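You operate a simulated robot arm through the tools that you are given. There is no shell and no other tool.

The job below is to be done with a simulated robot arm. You get a single attempt, and the scene is never put back.

Task
Add two level scoops from the refill box to the powder tub.
Fine: use the blue scoop, spill none, put it back; shut the flap and press the tub's lid on.
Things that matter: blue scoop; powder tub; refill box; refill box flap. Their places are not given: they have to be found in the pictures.

The check looks at the end state, three seconds after you hand in, the way a careful person would. Anything else that was tipped, shoved, dropped, spilled or broken makes it a failure. Lids that push on must go on centred and level and be pressed home; caps that screw on are set level and turned clockwise until they are tight.

Robot
A 6-joint arm with a two-finger parallel gripper, fixed in place. Base frame: the origin is on the floor under the middle of its stand, x ahead of it, y to its left, z up; the work surface is at about z = 0.85. Lengths are in m, angles in degrees, forces in N, time in s.
With the tool pointing down near the work surface it reaches from about 0.26 to 0.68 m from the base axis. Its first joint turns from -66.0 to 66.0 degrees. Payload 2.9 kg.
The TCP is the grasp point between the finger pads, 0.03 m short of the fingertips. In the tool frame z runs along the fingers and y along their closing line. The gripper opens to 0.11 m. The fingers are 0.02 m wide and 0.01 m thick; the gripper's body (0.048 by 0.112 m) begins 0.055 m behind the TCP.
Orientation is told as [roll, pitch, yaw] about the base's x, y, z axes, in that order, counted from this pose: with the fingers straight down and closing along the base's y, the tool's x points along the base's -x, its y along +y and its z along -z.

Tools
- The arm moves only by the tool move_arm. Its argument "moves" is a list of rows, each a list of 7 numbers: the shift along the base's x, y, z in units of 500 mm (1.0 is 500 mm), then the turn, a rotation vector about the base's x, y, z in units of 45 degrees (1.0 is 45 degrees), then the gripper command, from -1 (shut) to 1 (fully open), values between in proportion. In form: [[dx, dy, dz, rx, ry, rz, fingers], ...]. A call has 1 to 20 rows; each row is the pose to reach, as a shift and turn from the pose commanded when the call began. A call with a number of a shift or a turn outside -1 to 1 is refused whole. Rows are played at 5 a second. More than 0.05 m and 8.6 degrees between two rows, or a gripper value outside its range, and nothing of the call is played. Where a pose cannot be reached the arm comes as near as it can. A force on the tool above 90 N (or 10 N above the force at the start of the call, whichever is more), or a blocked arm, ends the call early, and 0.2 s more pass. The fingers move at their own pace (about 0.108 m/s each) and stop on an object; they squeeze with about 24 N. The grip force told is the motor's: it shows also when the fingers shut on nothing. Time passes only in rows, and 0.2 s behind the last, so rows that repeat a pose let the fingers close. The reply holds the time, the measured pose of the TCP, the force on the tool along the base axes, the opening and the grip force, in the units named above and with some noise, with the torque about the TCP (base axes, N m) and any sound that the robot's microphone picked up.
- Cameras (640 x 400 px; columns grow to the right, rows downward): "scene" is fixed at [0.0837, 0.4395, 1.3935]; the picture's right is [-0.70, -0.71, 0.00], its down [-0.34, 0.33, -0.88] and it looks along [0.63, -0.62, -0.47] (base axes); focal length 294 px, centre (320, 200). "wrist" rides on the gripper at [0.072, 0.017, -0.103] in the tool frame; the picture's right is [-0.23, 0.97, 0.00], its down [-0.76, -0.18, -0.62] and it looks along [-0.61, -0.14, 0.78] (tool axes); focal length 222 px, centre (320, 200).
- camera(camera): a new picture of that camera. No time passes.
- point_at(camera, pixels): there is no depth. For up to 12 entries [column, row, z] of the newest picture of that camera ("zoom" is the newest enlarged one), the place [x, y] in the base frame at which the ray of that pixel passes the height z, good to about 0.003 m. No time passes.
- inspect(camera, box): a new picture of the part [left, top, right, bottom] of that camera's present view, enlarged. No time passes.
- finish_job(): hands the job in; it is judged then, once.

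Leave the gripper open and the arm clear of the work at the hand-in unless told otherwise.

The tools are called after "Call:" by a JSON object that holds its "api" and its "payload". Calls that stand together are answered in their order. move_arm: Moves the arm, as the interface text tells. Its arguments: {"type":"object","properties":{"moves":{"type":"array","items":{"type":"array","items":{"type":"number"}}}},"required":["moves"]} The other tools are called the same way: camera (camera) takes a picture; point_at (camera, pixels) gives the place at which the rays of pixels pass given heights; inspect (camera, box) takes an enlarged picture of a part of a camera's view; finish_job () hands the job in.

At the start:

```text
time: 0.0
eef_pos: [0.3377, -0.1408, 1.2651]
orientation: [0.0, 0.0, 0.0]
ft_force: [0.8, 0.6, 1.0]
moment: [-0.02, 0.0, -0.02]
grip_width: 0.1099
grip_force: 0.0
```

scene: 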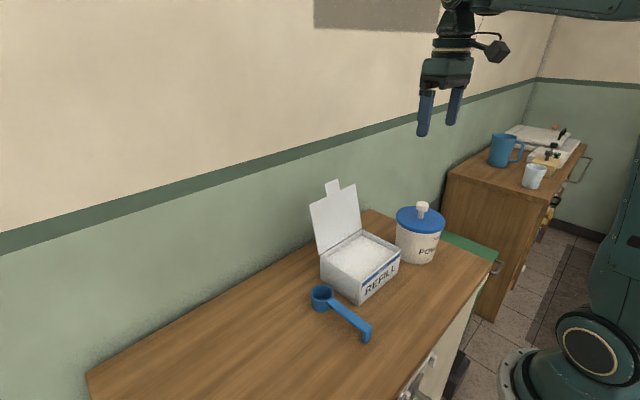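
wrist: 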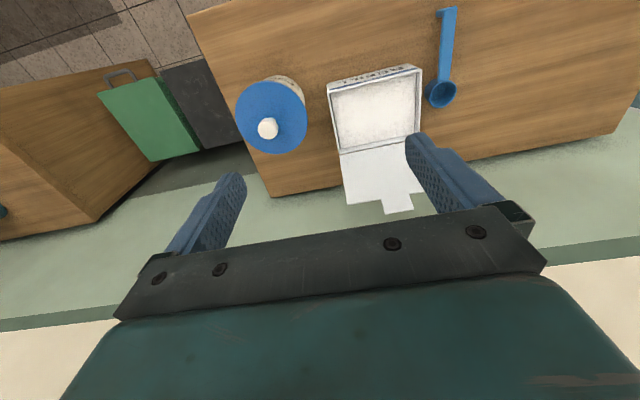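

I see the refill box (open, flap upright) around scene pixel (360,255), the powder tub with blue lid at (418,235), and the blue scoop at (340,310). I'll take enlarged pictures first.

Call:
{"api": "inspect", "payload": {"camera": "scene", "box": [290, 170, 460, 350]}}

Call:
{"api": "inspect", "payload": {"camera": "wrist", "box": [220, 0, 480, 220]}}

```text
2.22 times, centred on (375, 260) of scene
```

zoom: 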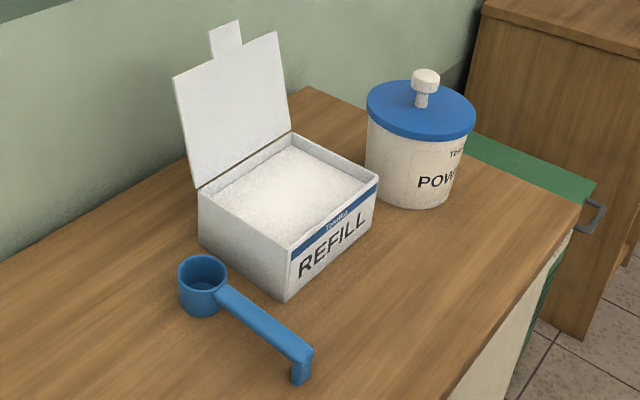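

```text
1.82 times, centred on (350, 110) of wrist
```

zoom: 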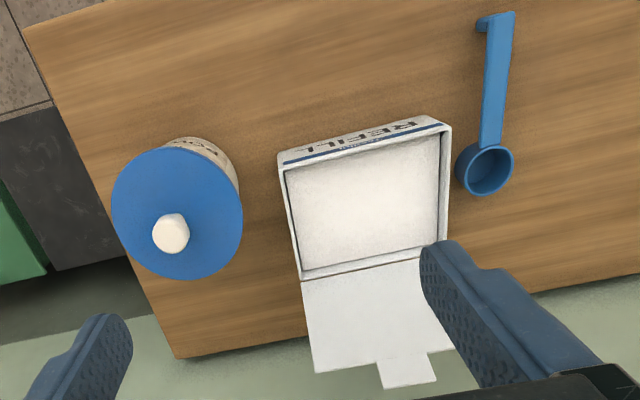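

Now I measure places. Using scene pixels: box bottom corners at about (359.3,306), (321,276.6), (398.4,277.1); box top corners; scoop leg bottom, cup; tub bottom and lid knob.

Call:
{"api": "point_at", "payload": {"camera": "scene", "pixels": [[359.3, 305.9, 0.85], [321, 276.6, 0.85], [398.4, 277.1, 0.85], [366, 342.5, 0.85], [320, 312, 0.85], [416, 263, 0.85], [311, 190, 0.85], [87, 372, 0.85], [498, 252, 0.85], [370, 210, 0.85]]}}

Call:
{"api": "point_at", "payload": {"camera": "wrist", "pixels": [[331, 85, 0.93], [334, 151, 0.93], [417, 137, 0.93], [419, 68, 0.93], [268, 128, 0.99], [272, 117, 0.96], [441, 95, 0.89], [448, 10, 0.89], [438, 13, 0.85], [452, 85, 0.89]]}}

```text
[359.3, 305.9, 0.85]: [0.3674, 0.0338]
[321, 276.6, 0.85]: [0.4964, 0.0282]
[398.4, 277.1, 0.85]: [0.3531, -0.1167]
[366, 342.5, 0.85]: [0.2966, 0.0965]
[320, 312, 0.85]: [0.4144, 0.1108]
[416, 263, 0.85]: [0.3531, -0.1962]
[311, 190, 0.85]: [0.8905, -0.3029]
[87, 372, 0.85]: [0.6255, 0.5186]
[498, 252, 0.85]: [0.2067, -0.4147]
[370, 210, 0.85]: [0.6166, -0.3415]
```

```text
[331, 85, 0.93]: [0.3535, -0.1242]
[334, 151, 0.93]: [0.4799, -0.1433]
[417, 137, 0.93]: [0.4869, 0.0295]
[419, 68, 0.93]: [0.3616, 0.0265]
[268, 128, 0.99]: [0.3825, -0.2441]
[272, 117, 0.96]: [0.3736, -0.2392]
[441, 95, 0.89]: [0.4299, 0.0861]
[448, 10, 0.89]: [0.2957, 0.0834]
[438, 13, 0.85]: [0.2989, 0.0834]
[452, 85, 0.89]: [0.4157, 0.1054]
```

Triangulating both cameras: the knob top is near (0.377, -0.234, 1.015), the lid is about 0.13 m across, the box occupies roughly x 0.36–0.49, y -0.12–0.03, and the scoop lies along x at y≈0.09. I'll move the open gripper above the knob (z≈1.12) and look closer.

Call:
{"api": "move_arm", "payload": {"moves": [[0.014, -0.036, -0.058, 0, 0, 0, 1], [0.028, -0.073, -0.116, 0, 0, 0, 1], [0.042, -0.11, -0.174, 0, 0, 0, 1], [0.056, -0.146, -0.232, 0, 0, 0, 1], [0.0686, -0.1824, -0.29, 0, 0, 0, 1], [0.0686, -0.1824, -0.29, 0, 0, 0, 1]]}}

Call:
{"api": "camera", "payload": {"camera": "wrist"}}

Call:
{"api": "camera", "payload": {"camera": "scene"}}

```text
time: 1.4
eef_pos: [0.3729, -0.2325, 1.1224]
orientation: [-0.1, 0.0, 0.1]
ft_force: [0.0, 0.4, 0.1]
moment: [-0.02, 0.02, 0.03]
grip_width: 0.1102
grip_force: 0.1
```

```text
taken
```

wrist: 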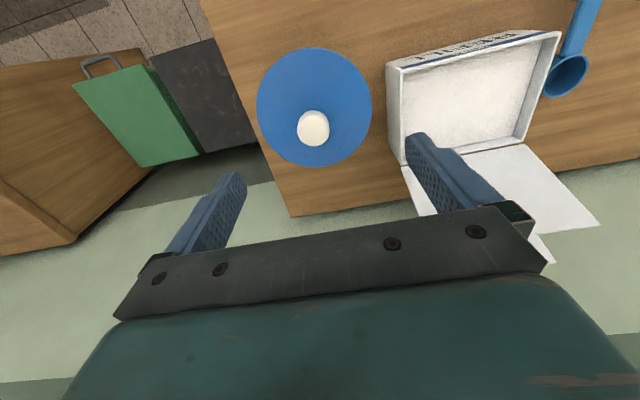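

```text
taken
```

scene: 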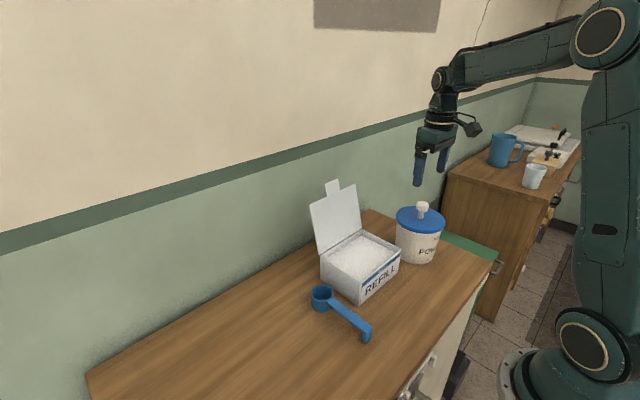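

The knob is at wrist pixel (313,128), the lid disc around (314,107). I'll zoom in to find the centre precisely.

Call:
{"api": "inspect", "payload": {"camera": "wrist", "box": [240, 40, 400, 140]}}

Call:
{"api": "inspect", "payload": {"camera": "scene", "box": [380, 190, 460, 240]}}

```text
4.00 times, centred on (320, 90) of wrist
```

zoom: 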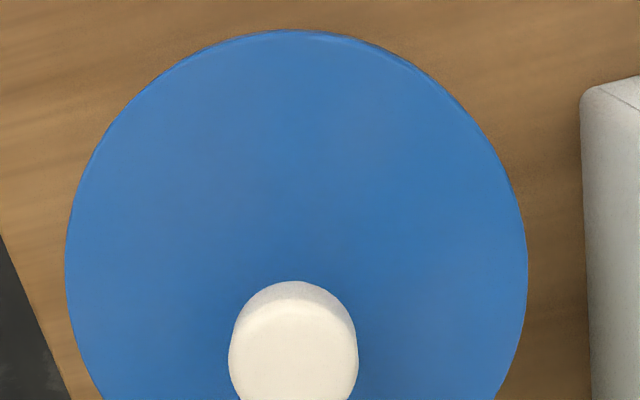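

```text
8.00 times, centred on (420, 215) of scene
```

zoom: 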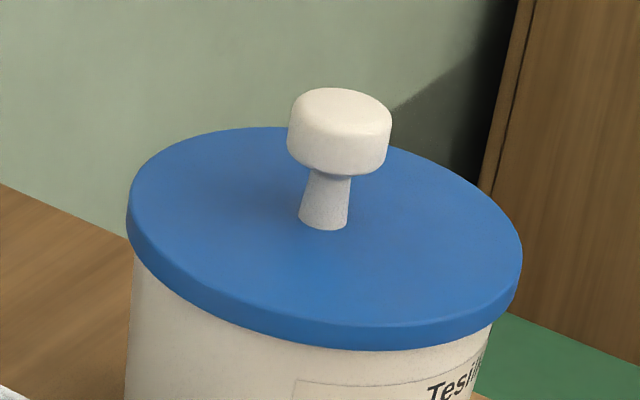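

From both views: tub axis ≈ (0.381, -0.239), lid top z≈0.974, knob head z≈0.992–1.016, 35 mm wide. I'll shift over it and descend to z≈1.04 first, with a half-open gripper, then check alignment.

Call:
{"api": "move_arm", "payload": {"moves": [[0.009, -0.006, -0.03, 0, 0, 0, 0.6], [0.018, -0.013, -0.08, 0, 0, 0, 0.6], [0.018, -0.013, -0.15, 0, 0, 0, 0.6], [0.018, -0.013, -0.15, 0, 0, 0, 0.6]]}}

Call:
{"api": "inspect", "payload": {"camera": "scene", "box": [380, 160, 476, 220]}}

Call:
{"api": "camera", "payload": {"camera": "wrist"}}

```text
time: 2.4
eef_pos: [0.382, -0.2391, 1.0439]
orientation: [-0.1, 0.0, 0.0]
ft_force: [0.5, -0.4, -0.6]
moment: [-0.01, -0.02, 0.03]
grip_width: 0.0879
grip_force: 0.1
```

```text
6.67 times, centred on (428, 190) of scene
```

zoom: 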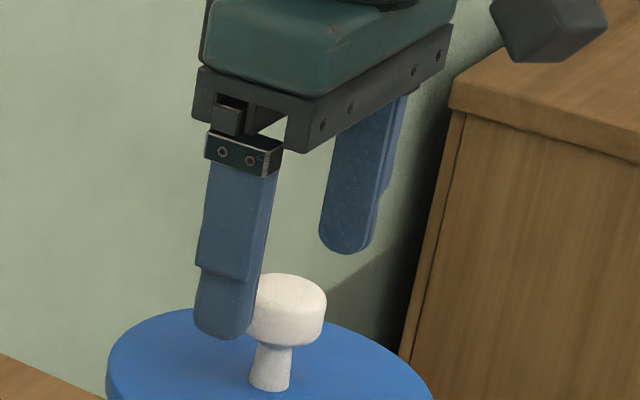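

```text
taken
```

wrist: 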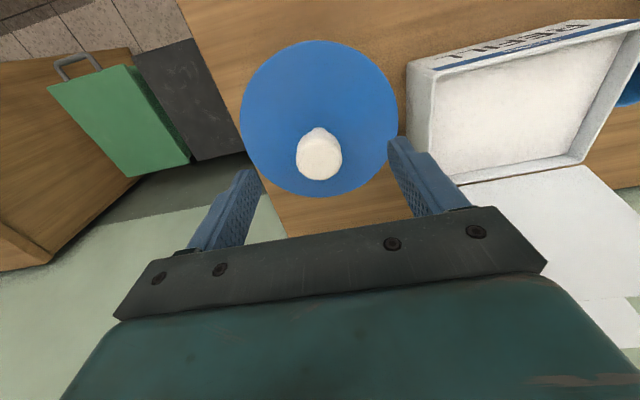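

The knob sits between the fingers (col 319). I'll descend 35 mm to TCP z≈1.009 and close slowly on the knob.

Call:
{"api": "move_arm", "payload": {"moves": [[0, 0, -0.036, 0, 0, 0, 0.6], [0, 0, -0.072, 0, 0, 0, 0.3], [0, 0, -0.072, 0, 0, 0, 0], [0, 0, -0.072, 0, 0, 0, -0.2], [0, 0, -0.072, 0, 0, 0, -0.4], [0, 0, -0.072, 0, 0, 0, -1], [0, 0, -0.072, 0, 0, 0, -1], [0, 0, -0.072, 0, 0, 0, -1]]}}

Call:
{"api": "inspect", "payload": {"camera": "scene", "box": [380, 160, 476, 280]}}

Call:
{"api": "camera", "payload": {"camera": "wrist"}}

```text
time: 4.2
eef_pos: [0.3815, -0.2385, 1.0091]
orientation: [0.0, 0.1, 0.0]
ft_force: [0.9, -2.8, 0.4]
moment: [-0.05, -0.06, -0.01]
grip_width: 0.0305
grip_force: 24.2
```

```text
3.33 times, centred on (428, 220) of scene
```

zoom: 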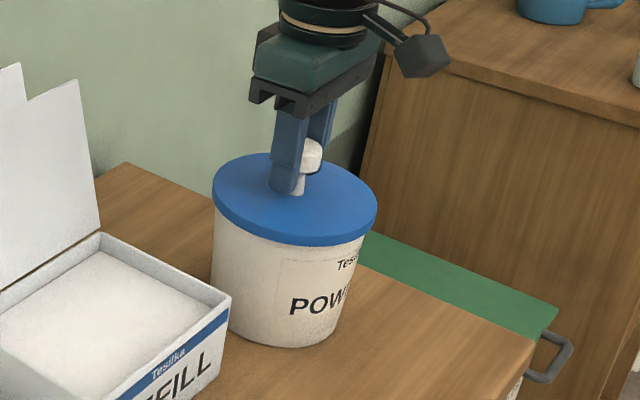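

```text
taken
```

wrist: 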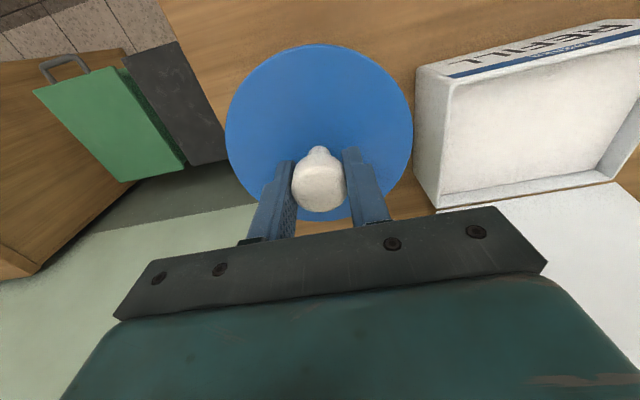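

The knob is held (30.5 mm wide, 24 N). Now lift slowly, a few mm at first, watching the force.

Call:
{"api": "move_arm", "payload": {"moves": [[0, 0, 0.004, 0, 0, 0, -1], [0, 0, 0.008, 0, 0, 0, -1], [0, 0, 0.012, 0, 0, 0, -1], [0, 0, 0.016, 0, 0, 0, -1], [0, 0, 0.02, 0, 0, 0, -1]]}}

Call:
{"api": "inspect", "payload": {"camera": "scene", "box": [380, 160, 476, 280]}}

```text
time: 5.4
eef_pos: [0.3803, -0.2386, 1.0195]
orientation: [0.0, 0.0, 0.0]
ft_force: [-0.5, -0.2, -0.7]
moment: [0.02, 0.0, 0.01]
grip_width: 0.0306
grip_force: 23.5
heard: snap
```

```text
3.33 times, centred on (428, 220) of scene
```

zoom: 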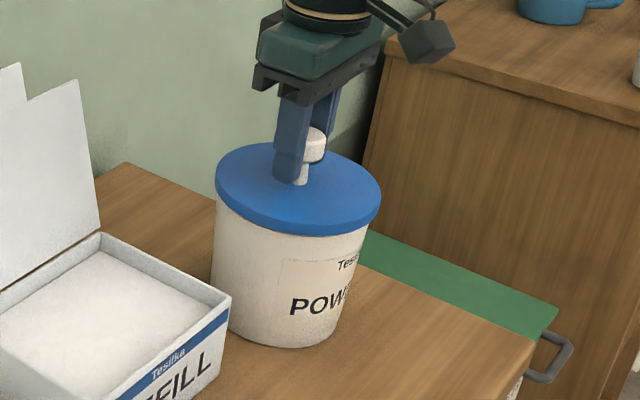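

A "snap": the lid is off and the tub has not moved. I'll lift to z≈1.12 and carry the lid over the front of the box to the free counter at about (0.40, 0.26), then look before lowering.

Call:
{"api": "move_arm", "payload": {"moves": [[0, 0, 0.05, 0, 0, 0, -1], [0, 0, 0.11, 0, 0, 0, -1], [0, 0, 0.18, 0, 0, 0, -1], [0, 0.05, 0.2, 0, 0, 0, -1], [0, 0.13, 0.2, 0, 0, 0, -1], [0, 0.22, 0.2, 0, 0, 0, -1], [0, 0.31, 0.2, 0, 0, 0, -1], [0, 0.4, 0.2, 0, 0, 0, -1], [0, 0.49, 0.2, 0, 0, 0, -1], [0, 0.58, 0.2, 0, 0, 0, -1], [0, 0.67, 0.2, 0, 0, 0, -1], [0.01, 0.76, 0.2, 0, 0, 0, -1], [0.02, 0.85, 0.2, 0, 0, 0, -1], [0.03, 0.93, 0.2, 0, 0, 0, -1], [0.04, 0.98, 0.2, 0, 0, 0, -1], [0.04, 1.0, 0.2, 0, 0, 0, -1], [0.04, 1.0, 0.2, 0, 0, 0, -1]]}}

Call:
{"api": "camera", "payload": {"camera": "wrist"}}

Call:
{"api": "camera", "payload": {"camera": "scene"}}

```text
time: 9.0
eef_pos: [0.3993, 0.2623, 1.1214]
orientation: [0.0, 0.1, 0.0]
ft_force: [0.2, -0.6, 0.0]
moment: [-0.02, -0.02, -0.03]
grip_width: 0.0304
grip_force: 24.1
```

```text
taken
```

wrist: 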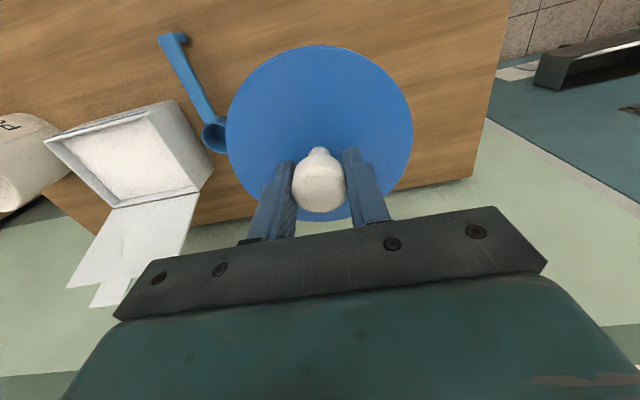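

```text
taken
```

scene: 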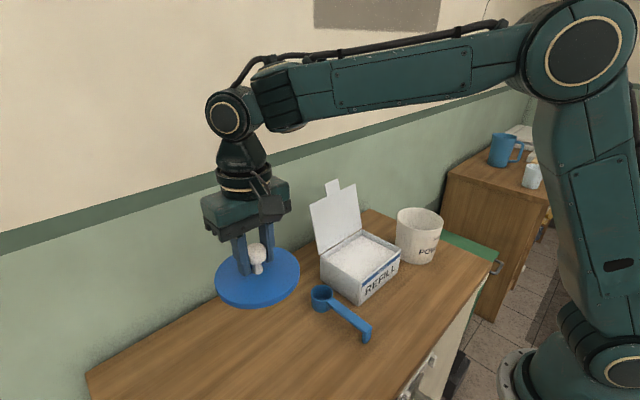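

The lid is held level at (0.399, 0.262). The counter beneath is clear. I'll lower to z≈0.92, then in small steps feel for contact.

Call:
{"api": "move_arm", "payload": {"moves": [[0, 0, -0.09, 0, 0, 0, -1], [0, 0, -0.18, 0, 0, 0, -1], [0, 0, -0.27, 0, 0, 0, -1], [0, 0, -0.34, 0, 0, 0, -1], [0, 0, -0.39, 0, 0, 0, -1], [0, 0, -0.4, 0, 0, 0, -1], [0, 0, -0.4, 0, 0, 0, -1]]}}

Call:
{"api": "inspect", "payload": {"camera": "scene", "box": [180, 240, 340, 340]}}

```text
time: 10.6
eef_pos: [0.4009, 0.2616, 0.9201]
orientation: [-0.1, -0.1, 0.0]
ft_force: [0.1, -0.2, -0.7]
moment: [0.01, 0.01, -0.01]
grip_width: 0.0305
grip_force: 23.4
```

```text
4.00 times, centred on (260, 290) of scene
```

zoom: 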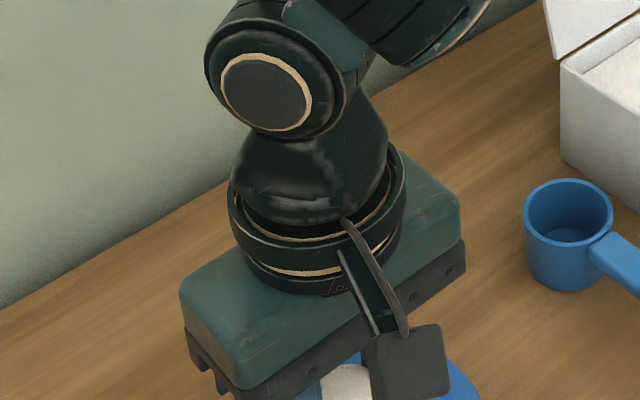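

No contact yet at z=0.920. I'll go down in 2 mm steps, about 18 mm.

Call:
{"api": "move_arm", "payload": {"moves": [[0, 0, -0.008, 0, 0, 0, -1], [0, 0, -0.014, 0, 0, 0, -1], [0, 0, -0.02, 0, 0, 0, -1], [0, 0, -0.026, 0, 0, 0, -1], [0, 0, -0.03, 0, 0, 0, -1], [0, 0, -0.034, 0, 0, 0, -1]]}}

```text
time: 12.0
eef_pos: [0.3993, 0.2611, 0.904]
orientation: [0.0, -0.1, 0.0]
ft_force: [0.4, -0.4, 0.0]
moment: [0.01, 0.01, 0.0]
grip_width: 0.0304
grip_force: 23.7
```

Call:
{"api": "move_arm", "payload": {"moves": [[0, 0, -0.003, 0, 0, 0, -1], [0, 0, -0.006, 0, 0, 0, -1], [0, 0, -0.009, 0, 0, 0, -1], [0, 0, -0.012, 0, 0, 0, -1], [0, 0, -0.015, 0, 0, 0, -1], [0, 0, -0.018, 0, 0, 0, -1]]}}

```text
time: 13.4
eef_pos: [0.4007, 0.2611, 0.895]
orientation: [0.1, -0.3, 0.1]
ft_force: [-2.7, -4.4, 25.6]
moment: [-0.08, 0.02, -0.03]
grip_width: 0.0307
grip_force: 23.7
```

Contact felt (25 N). I'll ease back 2 mm, open the fingers, and rise.

Call:
{"api": "move_arm", "payload": {"moves": [[0, 0, 0.004, 0, 0, 0, -1], [0, 0, 0.004, 0, 0, 0, -0.3], [0, 0, 0.004, 0, 0, 0, 0], [0, 0, 0.004, 0, 0, 0, 0.3], [0, 0, 0.004, 0, 0, 0, 0.6], [0, 0, 0.05, 0, 0, 0, 0.6], [0, 0, 0.12, 0, 0, 0, 0.6], [0, 0, 0.2, 0, 0, 0, 0.6], [0, 0, 0.29, 0, 0, 0, 0.6], [0, 0, 0.38, 0, 0, 0, 0.6]]}}

Call:
{"api": "camera", "payload": {"camera": "scene"}}

Call:
{"api": "camera", "payload": {"camera": "wrist"}}

```text
time: 15.6
eef_pos: [0.4019, 0.2634, 1.0843]
orientation: [-0.2, 0.1, 0.0]
ft_force: [-0.7, -0.1, -0.4]
moment: [0.04, 0.01, -0.02]
grip_width: 0.0881
grip_force: 0.0
```

```text
taken
```

scene: 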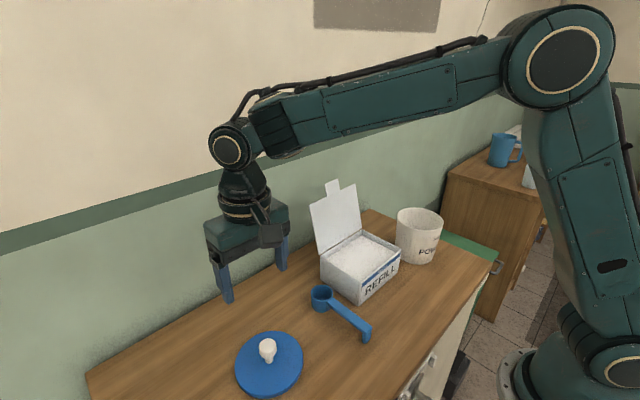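

```text
taken
```

wrist: 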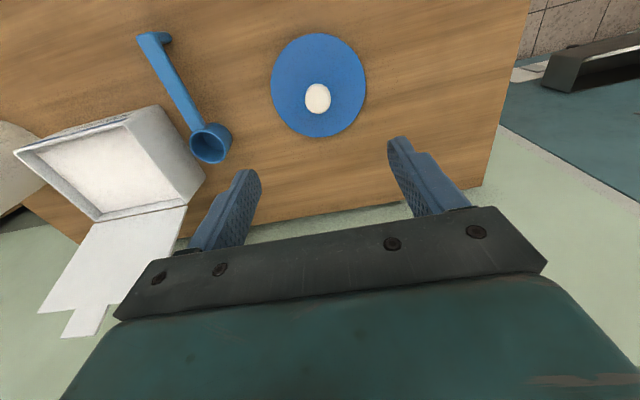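

The lid rests flat on the counter. Next I'll move above the scoop (about (0.345, 0.09), z 1.08) to see it and the box closely.

Call:
{"api": "move_arm", "payload": {"moves": [[-0.03, -0.08, 0, 0, 0, 0, 0.6], [-0.06, -0.16, 0, 0, 0, 0, 0.6], [-0.09, -0.25, 0, 0, 0, 0, 0.6], [-0.11, -0.31, 0, 0, 0, 0, 0.6], [-0.112, -0.34, 0, 0, 0, 0, 0.6], [-0.112, -0.34, 0, 0, 0, 0, 0.6]]}}

Call:
{"api": "camera", "payload": {"camera": "wrist"}}

Call:
{"api": "inspect", "payload": {"camera": "wrist", "box": [220, 0, 460, 150]}}

Call:
{"api": "inspect", "payload": {"camera": "scene", "box": [290, 260, 402, 350]}}

```text
time: 17.0
eef_pos: [0.3452, 0.0904, 1.0842]
orientation: [0.0, 0.0, 0.1]
ft_force: [-0.6, -0.3, 0.2]
moment: [0.0, -0.02, -0.01]
grip_width: 0.0882
grip_force: 0.0
```

```text
taken
```

wrist: 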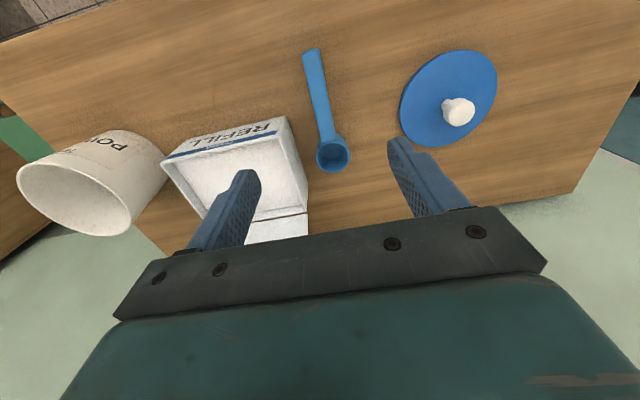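

```text
2.67 times, centred on (340, 75) of wrist
```

zoom: 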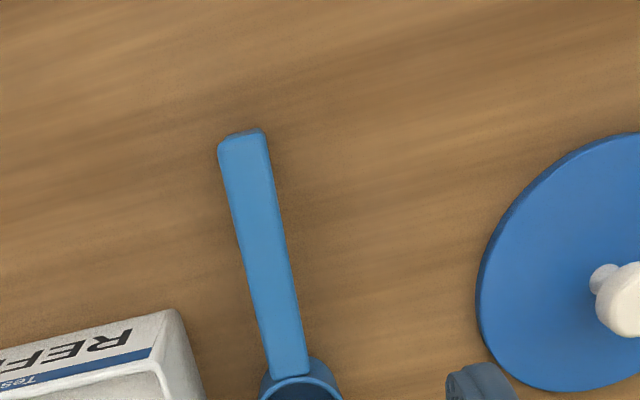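

```text
4.44 times, centred on (346, 305) of scene
```

zoom: 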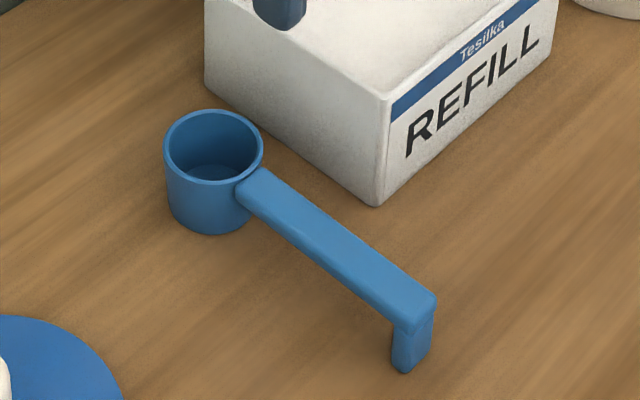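

Scoop measured: handle runs along x from (0.297, 0.0935) to the cup centre (0.428, 0.093), top at z≈0.894, about 20 mm wide. Before gripping it I'll test, with the empty hand and high in free air, which orientations the wrist can reach for pouring. First rise to 1.2 and yaw -90° in two calls.

Call:
{"api": "move_arm", "payload": {"moves": [[0, -0.03, 0.08, 0, 0, -0.16, 0.6], [0, -0.07, 0.16, 0, 0, -0.32, 0.6], [0, -0.14, 0.22, 0, 0, -0.48, 0.6], [0, -0.22, 0.24, 0, 0, -0.64, 0.6], [0, -0.3, 0.24, 0, 0, -0.82, 0.6], [0, -0.36, 0.24, 0, 0, -1.0, 0.6], [0, -0.36, 0.24, 0, 0, -1.0, 0.6]]}}

Call:
{"api": "camera", "payload": {"camera": "wrist"}}

```text
time: 18.6
eef_pos: [0.3429, -0.0877, 1.2048]
orientation: [0.1, 0.0, -45.1]
ft_force: [0.3, -0.4, -0.5]
moment: [0.0, 0.01, -0.03]
grip_width: 0.088
grip_force: 0.0
```

```text
taken
```

wrist: 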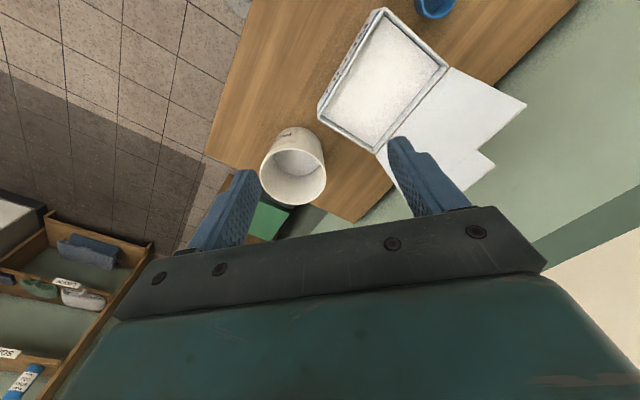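

I can see into the tub and box now; let me zoom on both, then continue the yaw to -90°.

Call:
{"api": "inspect", "payload": {"camera": "wrist", "box": [300, 0, 540, 150]}}

Call:
{"api": "inspect", "payload": {"camera": "wrist", "box": [240, 115, 348, 215]}}

Call:
{"api": "move_arm", "payload": {"moves": [[0, 0, 0, 0, 0, -0.16, 0.6], [0, 0, 0, 0, 0, -0.33, 0.6], [0, 0, 0, 0, 0, -0.5, 0.6], [0, 0, 0, 0, 0, -0.67, 0.6], [0, 0, 0, 0, 0, -0.84, 0.6], [0, 0, 0, 0, 0, -1.0, 0.6], [0, 0, 0, 0, 0, -1.0, 0.6]]}}

```text
2.67 times, centred on (420, 75) of wrist
```

zoom: 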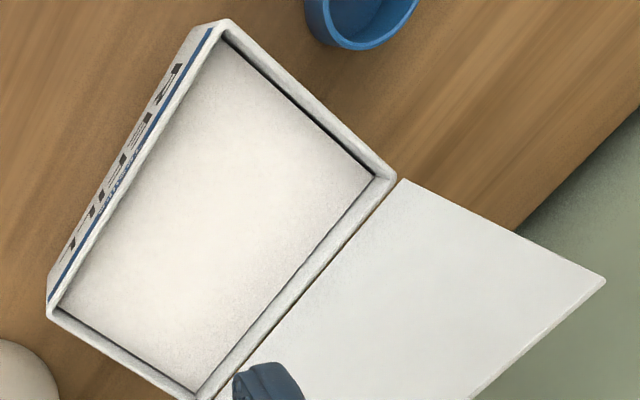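

```text
4.00 times, centred on (294, 165) of wrist
```

zoom: 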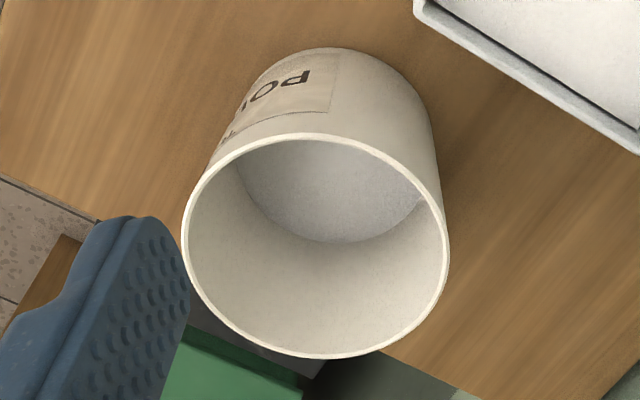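

```text
time: 20.2
eef_pos: [0.3462, -0.0883, 1.2036]
orientation: [0.1, 0.0, -90.0]
ft_force: [-0.1, 0.1, -0.3]
moment: [-0.01, -0.02, 0.01]
grip_width: 0.0882
grip_force: 0.1
```

Yaw -90° is fine. The tub is partly filled; the box is nearly full and flat. Now test option: from this yaw, turn about y by -90° (fingers pointing forward) in two halves, in the air at z≈1.2.

Call:
{"api": "move_arm", "payload": {"moves": [[0.01, -0.02, 0, 0, -0.16, 0, 0.6], [0.02, -0.05, 0, 0, -0.33, 0, 0.6], [0.03, -0.08, 0, 0, -0.5, 0, 0.6], [0.04, -0.11, 0, 0, -0.67, 0, 0.6], [0.05, -0.14, 0, 0, -0.84, 0, 0.6], [0.06, -0.14, 0, 0, -1.0, 0, 0.6], [0.06, -0.14, 0, 0, -1.0, 0, 0.6]]}}

Call:
{"api": "move_arm", "payload": {"moves": [[0, 0, -0.05, 0, -0.16, 0, 0.6], [0, 0, -0.1, 0, -0.33, 0, 0.6], [0, 0, -0.15, 0, -0.5, 0, 0.6], [0, 0, -0.15, 0, -0.67, 0, 0.6], [0, 0, -0.15, 0, -0.84, 0, 0.6], [0, 0, -0.15, 0, -1.0, 0, 0.6], [0, 0, -0.15, 0, -1.0, 0, 0.6]]}}

Call:
{"api": "camera", "payload": {"camera": "scene"}}

```text
time: 21.8
eef_pos: [0.374, -0.1581, 1.2034]
orientation: [45.1, 0.1, -90.0]
ft_force: [-0.4, 0.3, -0.3]
moment: [0.01, -0.01, 0.01]
grip_width: 0.0881
grip_force: 0.2
```

```text
time: 23.4
eef_pos: [0.3879, -0.1704, 1.1337]
orientation: [90.1, 0.0, -89.9]
ft_force: [-0.2, -0.4, -1.0]
moment: [0.01, -0.01, 0.01]
grip_width: 0.0879
grip_force: 0.0
out of reach, approached as far as the arm can: row 5, 6, 7
```

```text
taken
```

scene: 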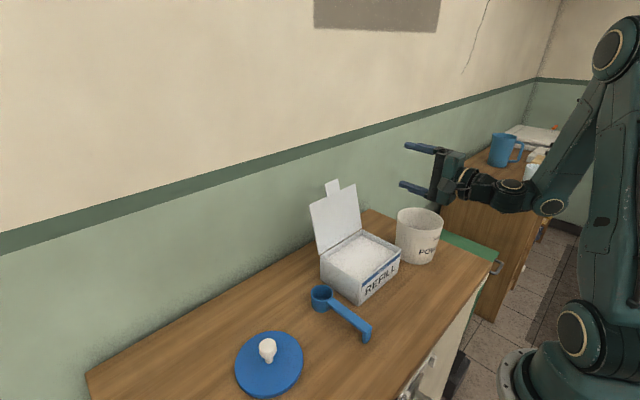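

At 90° this option is at the reach limit (rows 5–7 out of reach), so it's not good for a full pour. I'll turn back and test the nose-down option (turn about +x so the fingers point +y) near the tub.

Call:
{"api": "move_arm", "payload": {"moves": [[0, 0, 0.05, 0, 0.16, 0, 0.6], [0, 0, 0.1, 0, 0.33, 0, 0.6], [0, 0, 0.15, 0, 0.5, 0, 0.6], [0, 0, 0.15, 0, 0.67, 0, 0.6], [0, 0, 0.15, 0, 0.84, 0, 0.6], [0, 0, 0.15, 0, 1.0, 0, 0.6]]}}

Call:
{"api": "move_arm", "payload": {"moves": [[0, -0.05, 0, 0, 0.16, 0, 0.6], [0, -0.1, 0, 0, 0.33, 0, 0.6], [0, -0.15, 0, 0, 0.5, 0, 0.6], [0, -0.2, 0, 0, 0.67, 0, 0.6], [0, -0.24, 0, 0, 0.84, 0, 0.6], [0, -0.24, 0, 0, 1.0, 0, 0.6], [0, -0.24, 0, 0, 1.0, 0, 0.6]]}}

Call:
{"api": "move_arm", "payload": {"moves": [[0, 0, 0, 0.16, 0, 0, 0.6], [0, 0, 0, 0.33, 0, 0, 0.6], [0, 0, 0, 0.5, 0, 0, 0.6], [0, 0, 0, 0.67, 0, 0, 0.6], [0, 0, 0, 0.84, 0, 0, 0.6], [0, 0, 0, 1.0, 0, 0, 0.6], [0, 0, 0, 1.0, 0, 0, 0.6]]}}

Call:
{"api": "camera", "payload": {"camera": "scene"}}

```text
time: 24.8
eef_pos: [0.3889, -0.17, 1.2107]
orientation: [44.9, 0.1, -90.0]
ft_force: [-1.0, -0.4, -0.3]
moment: [0.02, 0.01, -0.01]
grip_width: 0.088
grip_force: 0.0
```

```text
time: 26.4
eef_pos: [0.388, -0.2884, 1.2081]
orientation: [0.0, 0.1, -89.8]
ft_force: [-0.6, 0.3, 0.1]
moment: [0.0, 0.01, 0.02]
grip_width: 0.0877
grip_force: 0.0
```

```text
time: 28.0
eef_pos: [0.362, -0.2719, 1.17]
orientation: [-0.2, 28.8, -90.0]
ft_force: [1.3, 0.5, 0.4]
moment: [0.01, 0.01, -0.02]
grip_width: 0.0882
grip_force: 0.1
out of reach, approached as far as the arm can: row 1, 2, 4, 5, 6, 7
```

```text
taken
```

scene: 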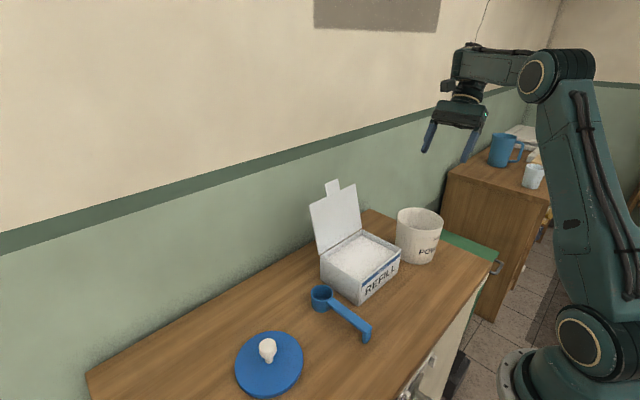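

At z≈1.2 the leaning wrist is beyond the arm's reach (too high). I'll lower to z≈1.07 (tips still ≥ 80 mm above the tub rim) and continue the lean there.

Call:
{"api": "move_arm", "payload": {"moves": [[0, 0, -0.07, 0, 0, 0, 0.6], [0, 0, -0.14, 0, 0, 0, 0.6], [0, 0, -0.2, 0.16, 0, 0, 0.6], [0, 0, -0.2, 0.33, 0, 0, 0.6], [0, 0, -0.2, 0.5, 0, 0, 0.6], [0, 0, -0.2, 0.67, 0, 0, 0.6], [0, 0, -0.2, 0.84, 0, 0, 0.6], [0, 0, -0.2, 1.0, 0, 0, 0.6], [0, 0, -0.2, 1.0, 0, 0, 0.6]]}}

Call:
{"api": "camera", "payload": {"camera": "scene"}}

```text
time: 30.0
eef_pos: [0.1553, -0.2544, 0.9721]
orientation: [-2.0, 72.3, -89.7]
ft_force: [0.1, -0.1, -0.6]
moment: [-0.02, 0.0, 0.0]
grip_width: 0.0879
grip_force: 0.1
out of reach, approached as far as the arm can: row 3, 4, 5, 6, 7, 8, 9
```

```text
taken
```

scene: 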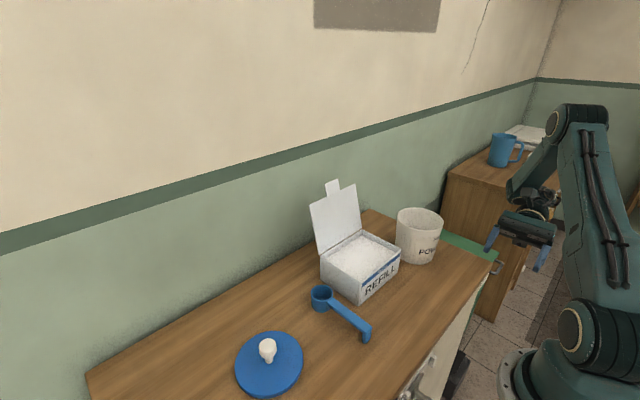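

That orientation is limited by the arm (it drifted inward, touching nothing). I'll back out: un-rotate about x while rising, in small steps.

Call:
{"api": "move_arm", "payload": {"moves": [[0, 0, 0.03, -0.1, 0, 0, 0.6], [0, 0, 0.06, -0.25, 0, 0, 0.6], [0, 0, 0.1, -0.4, 0, 0, 0.6], [0, 0, 0.14, -0.55, 0, 0, 0.6], [0, 0, 0.18, -0.7, 0, 0, 0.6], [0, 0, 0.22, -0.85, 0, 0, 0.6], [0, 0, 0.26, -1.0, 0, 0, 0.6]]}}

```text
time: 31.6
eef_pos: [0.1491, -0.2813, 1.1394]
orientation: [-0.2, 28.7, -90.0]
ft_force: [0.6, -0.2, 0.6]
moment: [0.01, 0.0, 0.0]
grip_width: 0.0879
grip_force: 0.0
out of reach, approached as far as the arm can: row 3, 4, 5, 6, 7
```

Continue un-rotating and moving out to x≈0.33, y≈-0.15, z≈1.18.

Call:
{"api": "move_arm", "payload": {"moves": [[0.06, 0.03, 0.02, -0.12, 0, 0, 0.6], [0.12, 0.07, 0.04, -0.25, 0, 0, 0.6], [0.18, 0.1, 0.06, -0.38, 0, 0, 0.6], [0.24, 0.14, 0.08, -0.51, 0, 0, 0.6], [0.3, 0.18, 0.08, -0.64, 0, 0, 0.6], [0.36, 0.22, 0.08, -0.64, 0, 0, 0.6], [0.36, 0.26, 0.08, -0.64, 0, 0, 0.6], [0.36, 0.26, 0.08, -0.64, 0, 0, 0.6]]}}

Call:
{"api": "camera", "payload": {"camera": "scene"}}

```text
time: 33.4
eef_pos: [0.3471, -0.1577, 1.2347]
orientation: [-0.6, 0.0, -89.9]
ft_force: [-0.4, 0.1, 0.9]
moment: [0.03, -0.01, 0.01]
grip_width: 0.088
grip_force: 0.1
out of reach, approached as far as the arm can: row 1, 2, 3, 4, 5, 6, 7, 8
```

```text
taken
```

scene: 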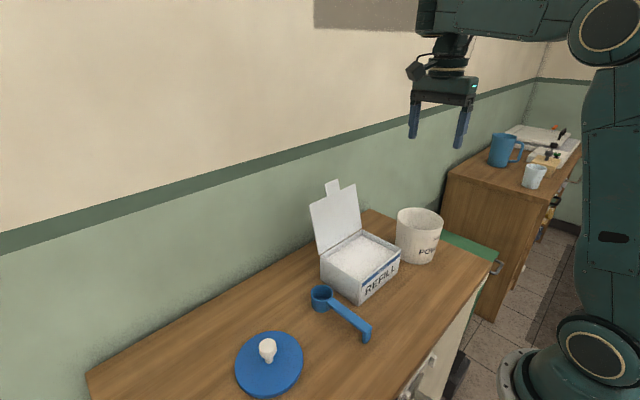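

Back upright over the box/tub gap with nothing disturbed. Next test: leaning the other way (fingers pointing toward -y, wrist on the arm's inner side), lowering to z≈1.12.

Call:
{"api": "move_arm", "payload": {"moves": [[0, -0.01, -0.03, -0.16, 0, 0, 0.6], [0, -0.02, -0.06, -0.33, 0, 0, 0.6], [0.01, -0.03, -0.1, -0.5, 0, 0, 0.6], [0.02, -0.04, -0.14, -0.67, 0, 0, 0.6], [0.03, -0.05, -0.18, -0.84, 0, 0, 0.6], [0.04, -0.06, -0.2, -1.0, 0, 0, 0.6], [0.04, -0.06, -0.2, -1.0, 0, 0, 0.6]]}}

Call:
{"api": "camera", "payload": {"camera": "scene"}}

```text
time: 35.0
eef_pos: [0.3495, -0.1818, 1.0787]
orientation: [-0.2, -45.2, -89.8]
ft_force: [0.3, 0.0, -0.8]
moment: [0.01, -0.02, -0.02]
grip_width: 0.0878
grip_force: 0.1
out of reach, approached as far as the arm can: row 1
```

```text
taken
```

scene: 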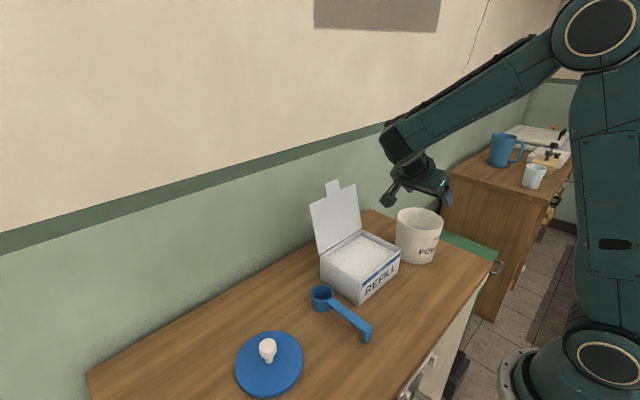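

This lean works (45° reached). Continue to 90° (fingers pointing -y, horizontal), rising slightly to stay well above the box.

Call:
{"api": "move_arm", "payload": {"moves": [[0.01, 0, 0.02, -0.16, 0, 0, 0.6], [0.02, 0, 0.04, -0.33, 0, 0, 0.6], [0.03, 0, 0.06, -0.5, 0, 0, 0.6], [0.04, 0, 0.07, -0.67, 0, 0, 0.6], [0.05, 0, 0.08, -0.84, 0, 0, 0.6], [0.06, 0, 0.08, -1.0, 0, 0, 0.6], [0.06, 0, 0.08, -1.0, 0, 0, 0.6]]}}

Call:
{"api": "camera", "payload": {"camera": "scene"}}

```text
time: 36.6
eef_pos: [0.3677, -0.1984, 1.1067]
orientation: [0.2, -78.2, -89.8]
ft_force: [-0.2, -0.8, -0.2]
moment: [0.0, 0.02, -0.01]
grip_width: 0.088
grip_force: 0.1
out of reach, approached as far as the arm can: row 5, 6, 7
```

```text
taken
```

scene: 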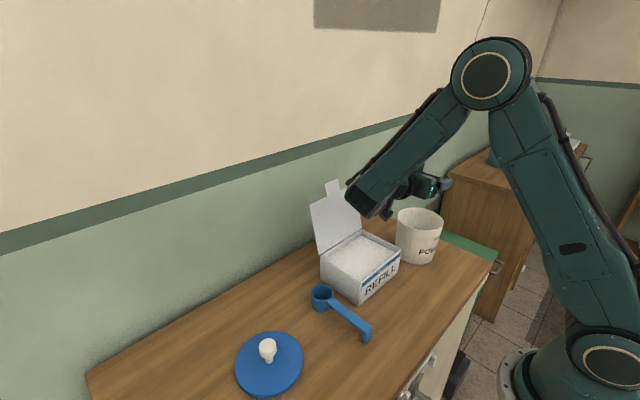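

The limit here is about 78° with azimuth -y. I'll try turning the hand's heading by +30° about z (toward -60° azimuth) and see if more tilt becomes available; the forearm then also moves away from the flap.

Call:
{"api": "move_arm", "payload": {"moves": [[0, 0, 0, 0, 0, 0.16, 0.6], [0, 0, 0, 0, 0, 0.33, 0.6], [0, 0, 0, 0, 0, 0.5, 0.6], [0, 0, 0, 0, 0, 0.67, 0.6], [0, 0, 0, 0, 0, 0.67, 0.6]]}}

Call:
{"api": "camera", "payload": {"camera": "scene"}}

```text
time: 37.8
eef_pos: [0.3672, -0.1959, 1.1049]
orientation: [0.1, -78.1, -59.6]
ft_force: [0.7, -0.3, -0.4]
moment: [0.01, 0.0, -0.02]
grip_width: 0.0883
grip_force: 0.1
```

```text
taken
```

scene: 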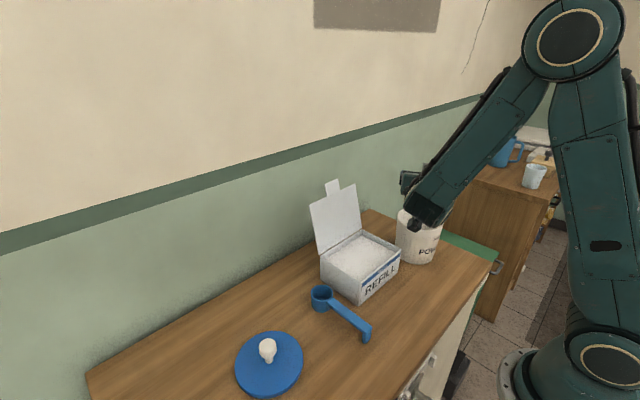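

Reached. Now tilt 20° more at this heading (axis (-0.866,-0.5,0)) to see whether the hand can go past horizontal.

Call:
{"api": "move_arm", "payload": {"moves": [[0, 0, 0, -0.13, -0.075, 0, 0.6], [0, 0, 0, -0.26, -0.15, 0, 0.6], [0, 0, 0, -0.385, -0.222, 0, 0.6], [0, 0, 0, -0.5, -0.289, 0, 0.6], [0, 0, 0, -0.5, -0.289, 0, 0.6]]}}

Call:
{"api": "camera", "payload": {"camera": "wrist"}}

```text
time: 39.0
eef_pos: [0.3732, -0.2011, 1.113]
orientation: [-1.2, -87.8, -58.3]
ft_force: [-0.1, 0.5, -0.5]
moment: [-0.01, -0.04, 0.02]
grip_width: 0.0879
grip_force: 0.0
out of reach, approached as far as the arm can: row 2, 3, 4, 5
```

```text
taken
```

wrist: 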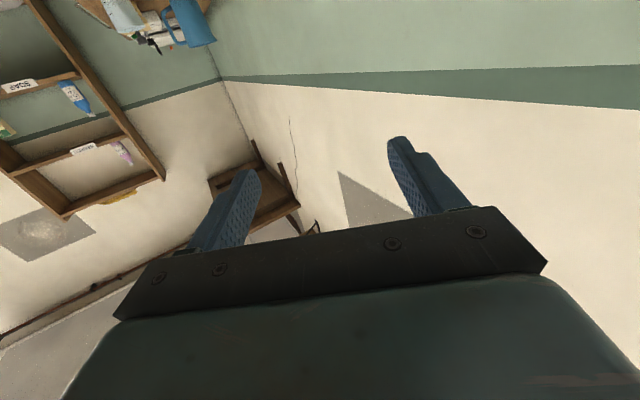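

Nearly horizontal (87.8°) is reachable at heading about -58°. Now test the tool-axis roll (joint 6) range here: roll about the tool axis by up to 45° at a time, in the direction (-0.53, 0.85, -0.04).

Call:
{"api": "move_arm", "payload": {"moves": [[0, 0, 0, -0.08, 0.13, 0, 0.6], [0, 0, 0, -0.17, 0.27, -0.01, 0.6], [0, 0, 0, -0.26, 0.42, -0.02, 0.6], [0, 0, 0, -0.35, 0.56, -0.03, 0.6], [0, 0, 0, -0.44, 0.7, -0.03, 0.6], [0, 0, 0, -0.53, 0.85, -0.04, 0.6]]}}

Call:
{"api": "move_arm", "payload": {"moves": [[0, 0, 0, -0.08, 0.13, 0, 0.6], [0, 0, 0, -0.17, 0.27, -0.01, 0.6], [0, 0, 0, -0.26, 0.42, -0.02, 0.6], [0, 0, 0, -0.35, 0.56, -0.03, 0.6], [0, 0, 0, -0.44, 0.7, -0.03, 0.6], [0, 0, 0, -0.53, 0.85, -0.04, 0.6]]}}

Call:
{"api": "move_arm", "payload": {"moves": [[0, 0, 0, -0.08, 0.13, 0, 0.6], [0, 0, 0, -0.17, 0.27, -0.01, 0.6], [0, 0, 0, -0.26, 0.42, -0.02, 0.6], [0, 0, 0, -0.35, 0.56, -0.03, 0.6], [0, 0, 0, -0.44, 0.7, -0.03, 0.6], [0, 0, 0, -0.53, 0.85, -0.04, 0.6]]}}

```text
time: 40.4
eef_pos: [0.3833, -0.2095, 1.1262]
orientation: [-89.1, -44.7, 27.2]
ft_force: [0.0, 0.3, 0.0]
moment: [-0.01, 0.0, -0.01]
grip_width: 0.0879
grip_force: 0.1
out of reach, approached as far as the arm can: row 3, 4, 5, 6
```

```text
time: 41.8
eef_pos: [0.397, -0.2253, 1.1489]
orientation: [-92.3, 0.3, 27.8]
ft_force: [-0.4, -0.3, 0.0]
moment: [0.01, 0.04, 0.01]
grip_width: 0.0881
grip_force: 0.1
out of reach, approached as far as the arm can: row 1, 2, 3, 4, 5, 6
```

```text
time: 43.2
eef_pos: [0.408, -0.2393, 1.1679]
orientation: [-98.3, 45.2, 24.1]
ft_force: [-0.2, -0.4, 0.4]
moment: [-0.01, 0.0, 0.0]
grip_width: 0.0881
grip_force: 0.0
out of reach, approached as far as the arm can: row 1, 2, 3, 4, 5, 6
```

Joint 6 turns at least 135° there, enough for a full pour if I grip the handle with the hand pitched forward. I'll reverse the roll, then go test the pitched grasp above the scoop.

Call:
{"api": "move_arm", "payload": {"moves": [[0, 0, 0, 0.08, -0.13, 0, 0.6], [0, 0, 0, 0.17, -0.27, 0.01, 0.6], [0, 0, 0, 0.26, -0.42, 0.02, 0.6], [0, 0, 0, 0.35, -0.56, 0.03, 0.6], [0, 0, 0, 0.44, -0.7, 0.03, 0.6], [0, 0, 0, 0.53, -0.85, 0.04, 0.6]]}}

Call:
{"api": "move_arm", "payload": {"moves": [[0, 0, 0, 0.08, -0.13, 0, 0.6], [0, 0, 0, 0.17, -0.27, 0.01, 0.6], [0, 0, 0, 0.26, -0.42, 0.02, 0.6], [0, 0, 0, 0.35, -0.56, 0.03, 0.6], [0, 0, 0, 0.44, -0.7, 0.03, 0.6], [0, 0, 0, 0.53, -0.85, 0.04, 0.6]]}}

Call:
{"api": "move_arm", "payload": {"moves": [[0, 0, 0, 0.08, -0.13, 0, 0.6], [0, 0, 0, 0.17, -0.27, 0.01, 0.6], [0, 0, 0, 0.26, -0.42, 0.02, 0.6], [0, 0, 0, 0.35, -0.56, 0.03, 0.6], [0, 0, 0, 0.44, -0.7, 0.03, 0.6], [0, 0, 0, 0.53, -0.85, 0.04, 0.6]]}}

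```text
time: 44.6
eef_pos: [0.4071, -0.2392, 1.1663]
orientation: [-93.7, -0.1, 27.5]
ft_force: [0.6, 0.5, -0.8]
moment: [0.02, -0.01, 0.0]
grip_width: 0.0879
grip_force: 0.2
```

```text
time: 46.0
eef_pos: [0.4089, -0.238, 1.1663]
orientation: [-90.2, -45.2, 28.0]
ft_force: [0.1, 0.0, 0.7]
moment: [-0.04, 0.03, -0.02]
grip_width: 0.088
grip_force: 0.0
```

```text
time: 47.4
eef_pos: [0.408, -0.2379, 1.1674]
orientation: [2.6, -87.9, -62.1]
ft_force: [-0.2, 0.1, -0.3]
moment: [-0.03, -0.02, 0.02]
grip_width: 0.0879
grip_force: 0.0
```

Now un-tilt to vertical in two halves, moving back toward the middle.

Call:
{"api": "move_arm", "payload": {"moves": [[0, 0.02, 0, 0.14, 0.08, 0, 0.6], [0, 0.04, 0, 0.28, 0.16, 0, 0.6], [0, 0.06, 0, 0.42, 0.245, 0, 0.6], [0, 0.08, 0, 0.56, 0.325, 0, 0.6], [0, 0.1, 0, 0.7, 0.405, 0, 0.6], [0, 0.12, 0, 0.866, 0.5, 0, 0.6]]}}

Call:
{"api": "move_arm", "payload": {"moves": [[-0.02, 0.04, 0, 0.14, 0.08, 0, 0.6], [-0.04, 0.08, 0, 0.28, 0.16, 0, 0.6], [-0.06, 0.12, 0, 0.42, 0.245, 0, 0.6], [-0.08, 0.16, 0, 0.56, 0.325, 0, 0.6], [-0.1, 0.2, 0, 0.7, 0.405, 0, 0.6], [-0.12, 0.24, 0, 0.82, 0.475, 0, 0.6]]}}

Call:
{"api": "camera", "payload": {"camera": "scene"}}

```text
time: 48.8
eef_pos: [0.4091, -0.1796, 1.1673]
orientation: [0.6, -42.7, -59.9]
ft_force: [0.0, -0.1, 0.3]
moment: [0.0, 0.01, 0.0]
grip_width: 0.0881
grip_force: 0.1
```

```text
time: 50.2
eef_pos: [0.3492, -0.0582, 1.1694]
orientation: [0.4, 0.0, -60.0]
ft_force: [-0.7, -0.1, -0.1]
moment: [-0.01, 0.01, 0.02]
grip_width: 0.088
grip_force: 0.2
```

```text
taken
```

scene: 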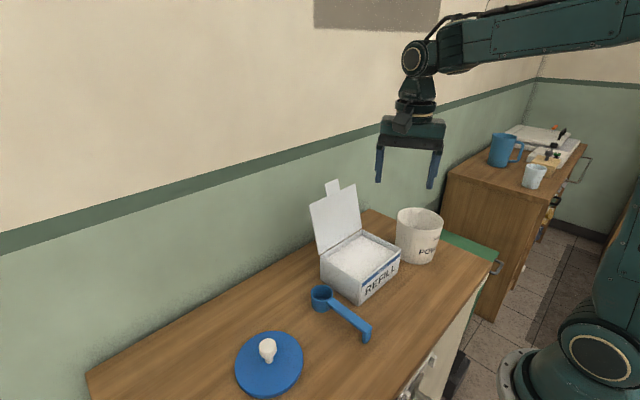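

Now yaw back to 0 and move above the scoop at z≈1.06.

Call:
{"api": "move_arm", "payload": {"moves": [[0, 0.05, 0, 0, 0, 0.16, 0.6], [0, 0.1, 0, 0, 0, 0.33, 0.6], [0, 0.16, 0, 0, 0, 0.5, 0.6], [0, 0.22, 0, 0, 0, 0.67, 0.6], [0, 0.28, 0, 0, 0, 0.84, 0.6], [0, 0.302, 0, 0, 0, 1.0, 0.6]]}}

Call:
{"api": "move_arm", "payload": {"moves": [[0, 0, -0.06, 0, 0, 0.16, 0.6], [0, 0, -0.13, 0, 0, 0.333, 0.6], [0, 0, -0.2, 0, 0, 0.333, 0.6], [0, 0, -0.2, 0, 0, 0.333, 0.6]]}}

Call:
{"api": "move_arm", "payload": {"moves": [[0, 0, 0, 0, -0.16, 0, 0.6], [0, 0, 0, 0, -0.33, 0, 0.6], [0, 0, 0, 0, -0.5, 0, 0.6], [0, 0, 0, 0, -0.67, 0, 0.6], [0, 0, 0, 0, -0.84, 0, 0.6], [0, 0, 0, 0, -0.89, 0, 0.6], [0, 0, 0, 0, -0.89, 0, 0.6]]}}

```text
time: 51.6
eef_pos: [0.3472, 0.0918, 1.166]
orientation: [0.5, -0.1, -14.8]
ft_force: [-0.5, -0.4, -0.8]
moment: [0.0, -0.02, -0.03]
grip_width: 0.0882
grip_force: 0.0
```

```text
time: 52.6
eef_pos: [0.3467, 0.092, 1.0647]
orientation: [0.5, -0.1, 0.1]
ft_force: [-0.3, 0.4, -0.1]
moment: [0.02, 0.0, 0.0]
grip_width: 0.0882
grip_force: 0.0
```

```text
time: 54.2
eef_pos: [0.3487, 0.0916, 1.0667]
orientation: [0.3, -40.3, 0.2]
ft_force: [0.4, 0.4, 0.0]
moment: [-0.02, -0.02, 0.01]
grip_width: 0.088
grip_force: 0.0
```

A 40° forward pitch is reachable here. I'll lower to z≈0.95 at x≈0.345 (fingers still above the handle) to check it stays reachable, then look.

Call:
{"api": "move_arm", "payload": {"moves": [[-0.002, 0.002, -0.06, 0, 0, 0, 0.3], [-0.004, 0.003, -0.13, 0, 0, 0, 0.0], [-0.006, 0.003, -0.2, 0, 0, 0, -0.1], [-0.008, 0.003, -0.234, 0, 0, 0, -0.1], [-0.008, 0.003, -0.234, 0, 0, 0, -0.1]]}}

Call:
{"api": "camera", "payload": {"camera": "wrist"}}

Call:
{"api": "inspect", "payload": {"camera": "scene", "box": [290, 230, 418, 350]}}

```text
time: 55.4
eef_pos: [0.3627, 0.099, 0.9535]
orientation: [0.4, -40.2, 0.2]
ft_force: [0.1, 0.1, -0.2]
moment: [0.02, 0.02, 0.0]
grip_width: 0.0493
grip_force: 0.1
out of reach, approached as far as the arm can: row 2, 3, 4, 5
```

```text
taken
```

wrist: 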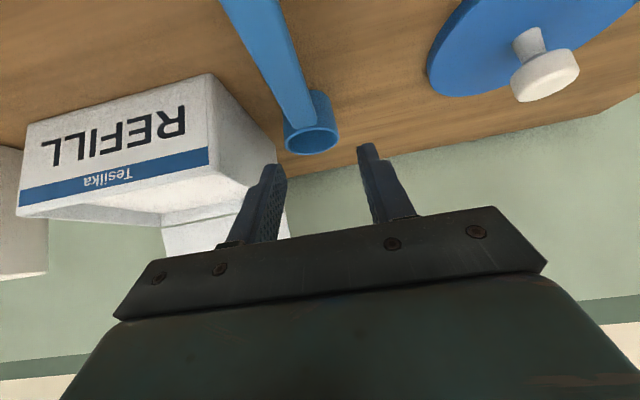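

```text
3.33 times, centred on (354, 290) of scene
```

zoom: 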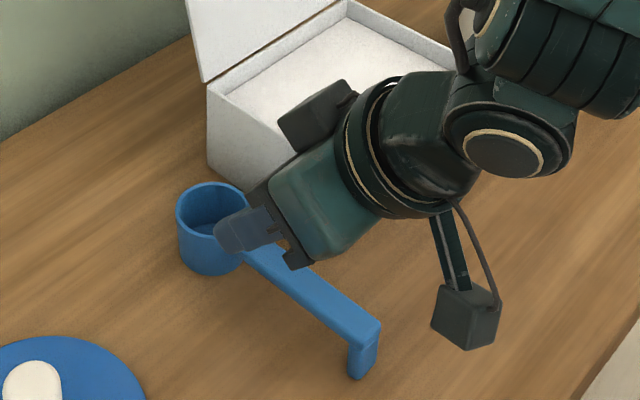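

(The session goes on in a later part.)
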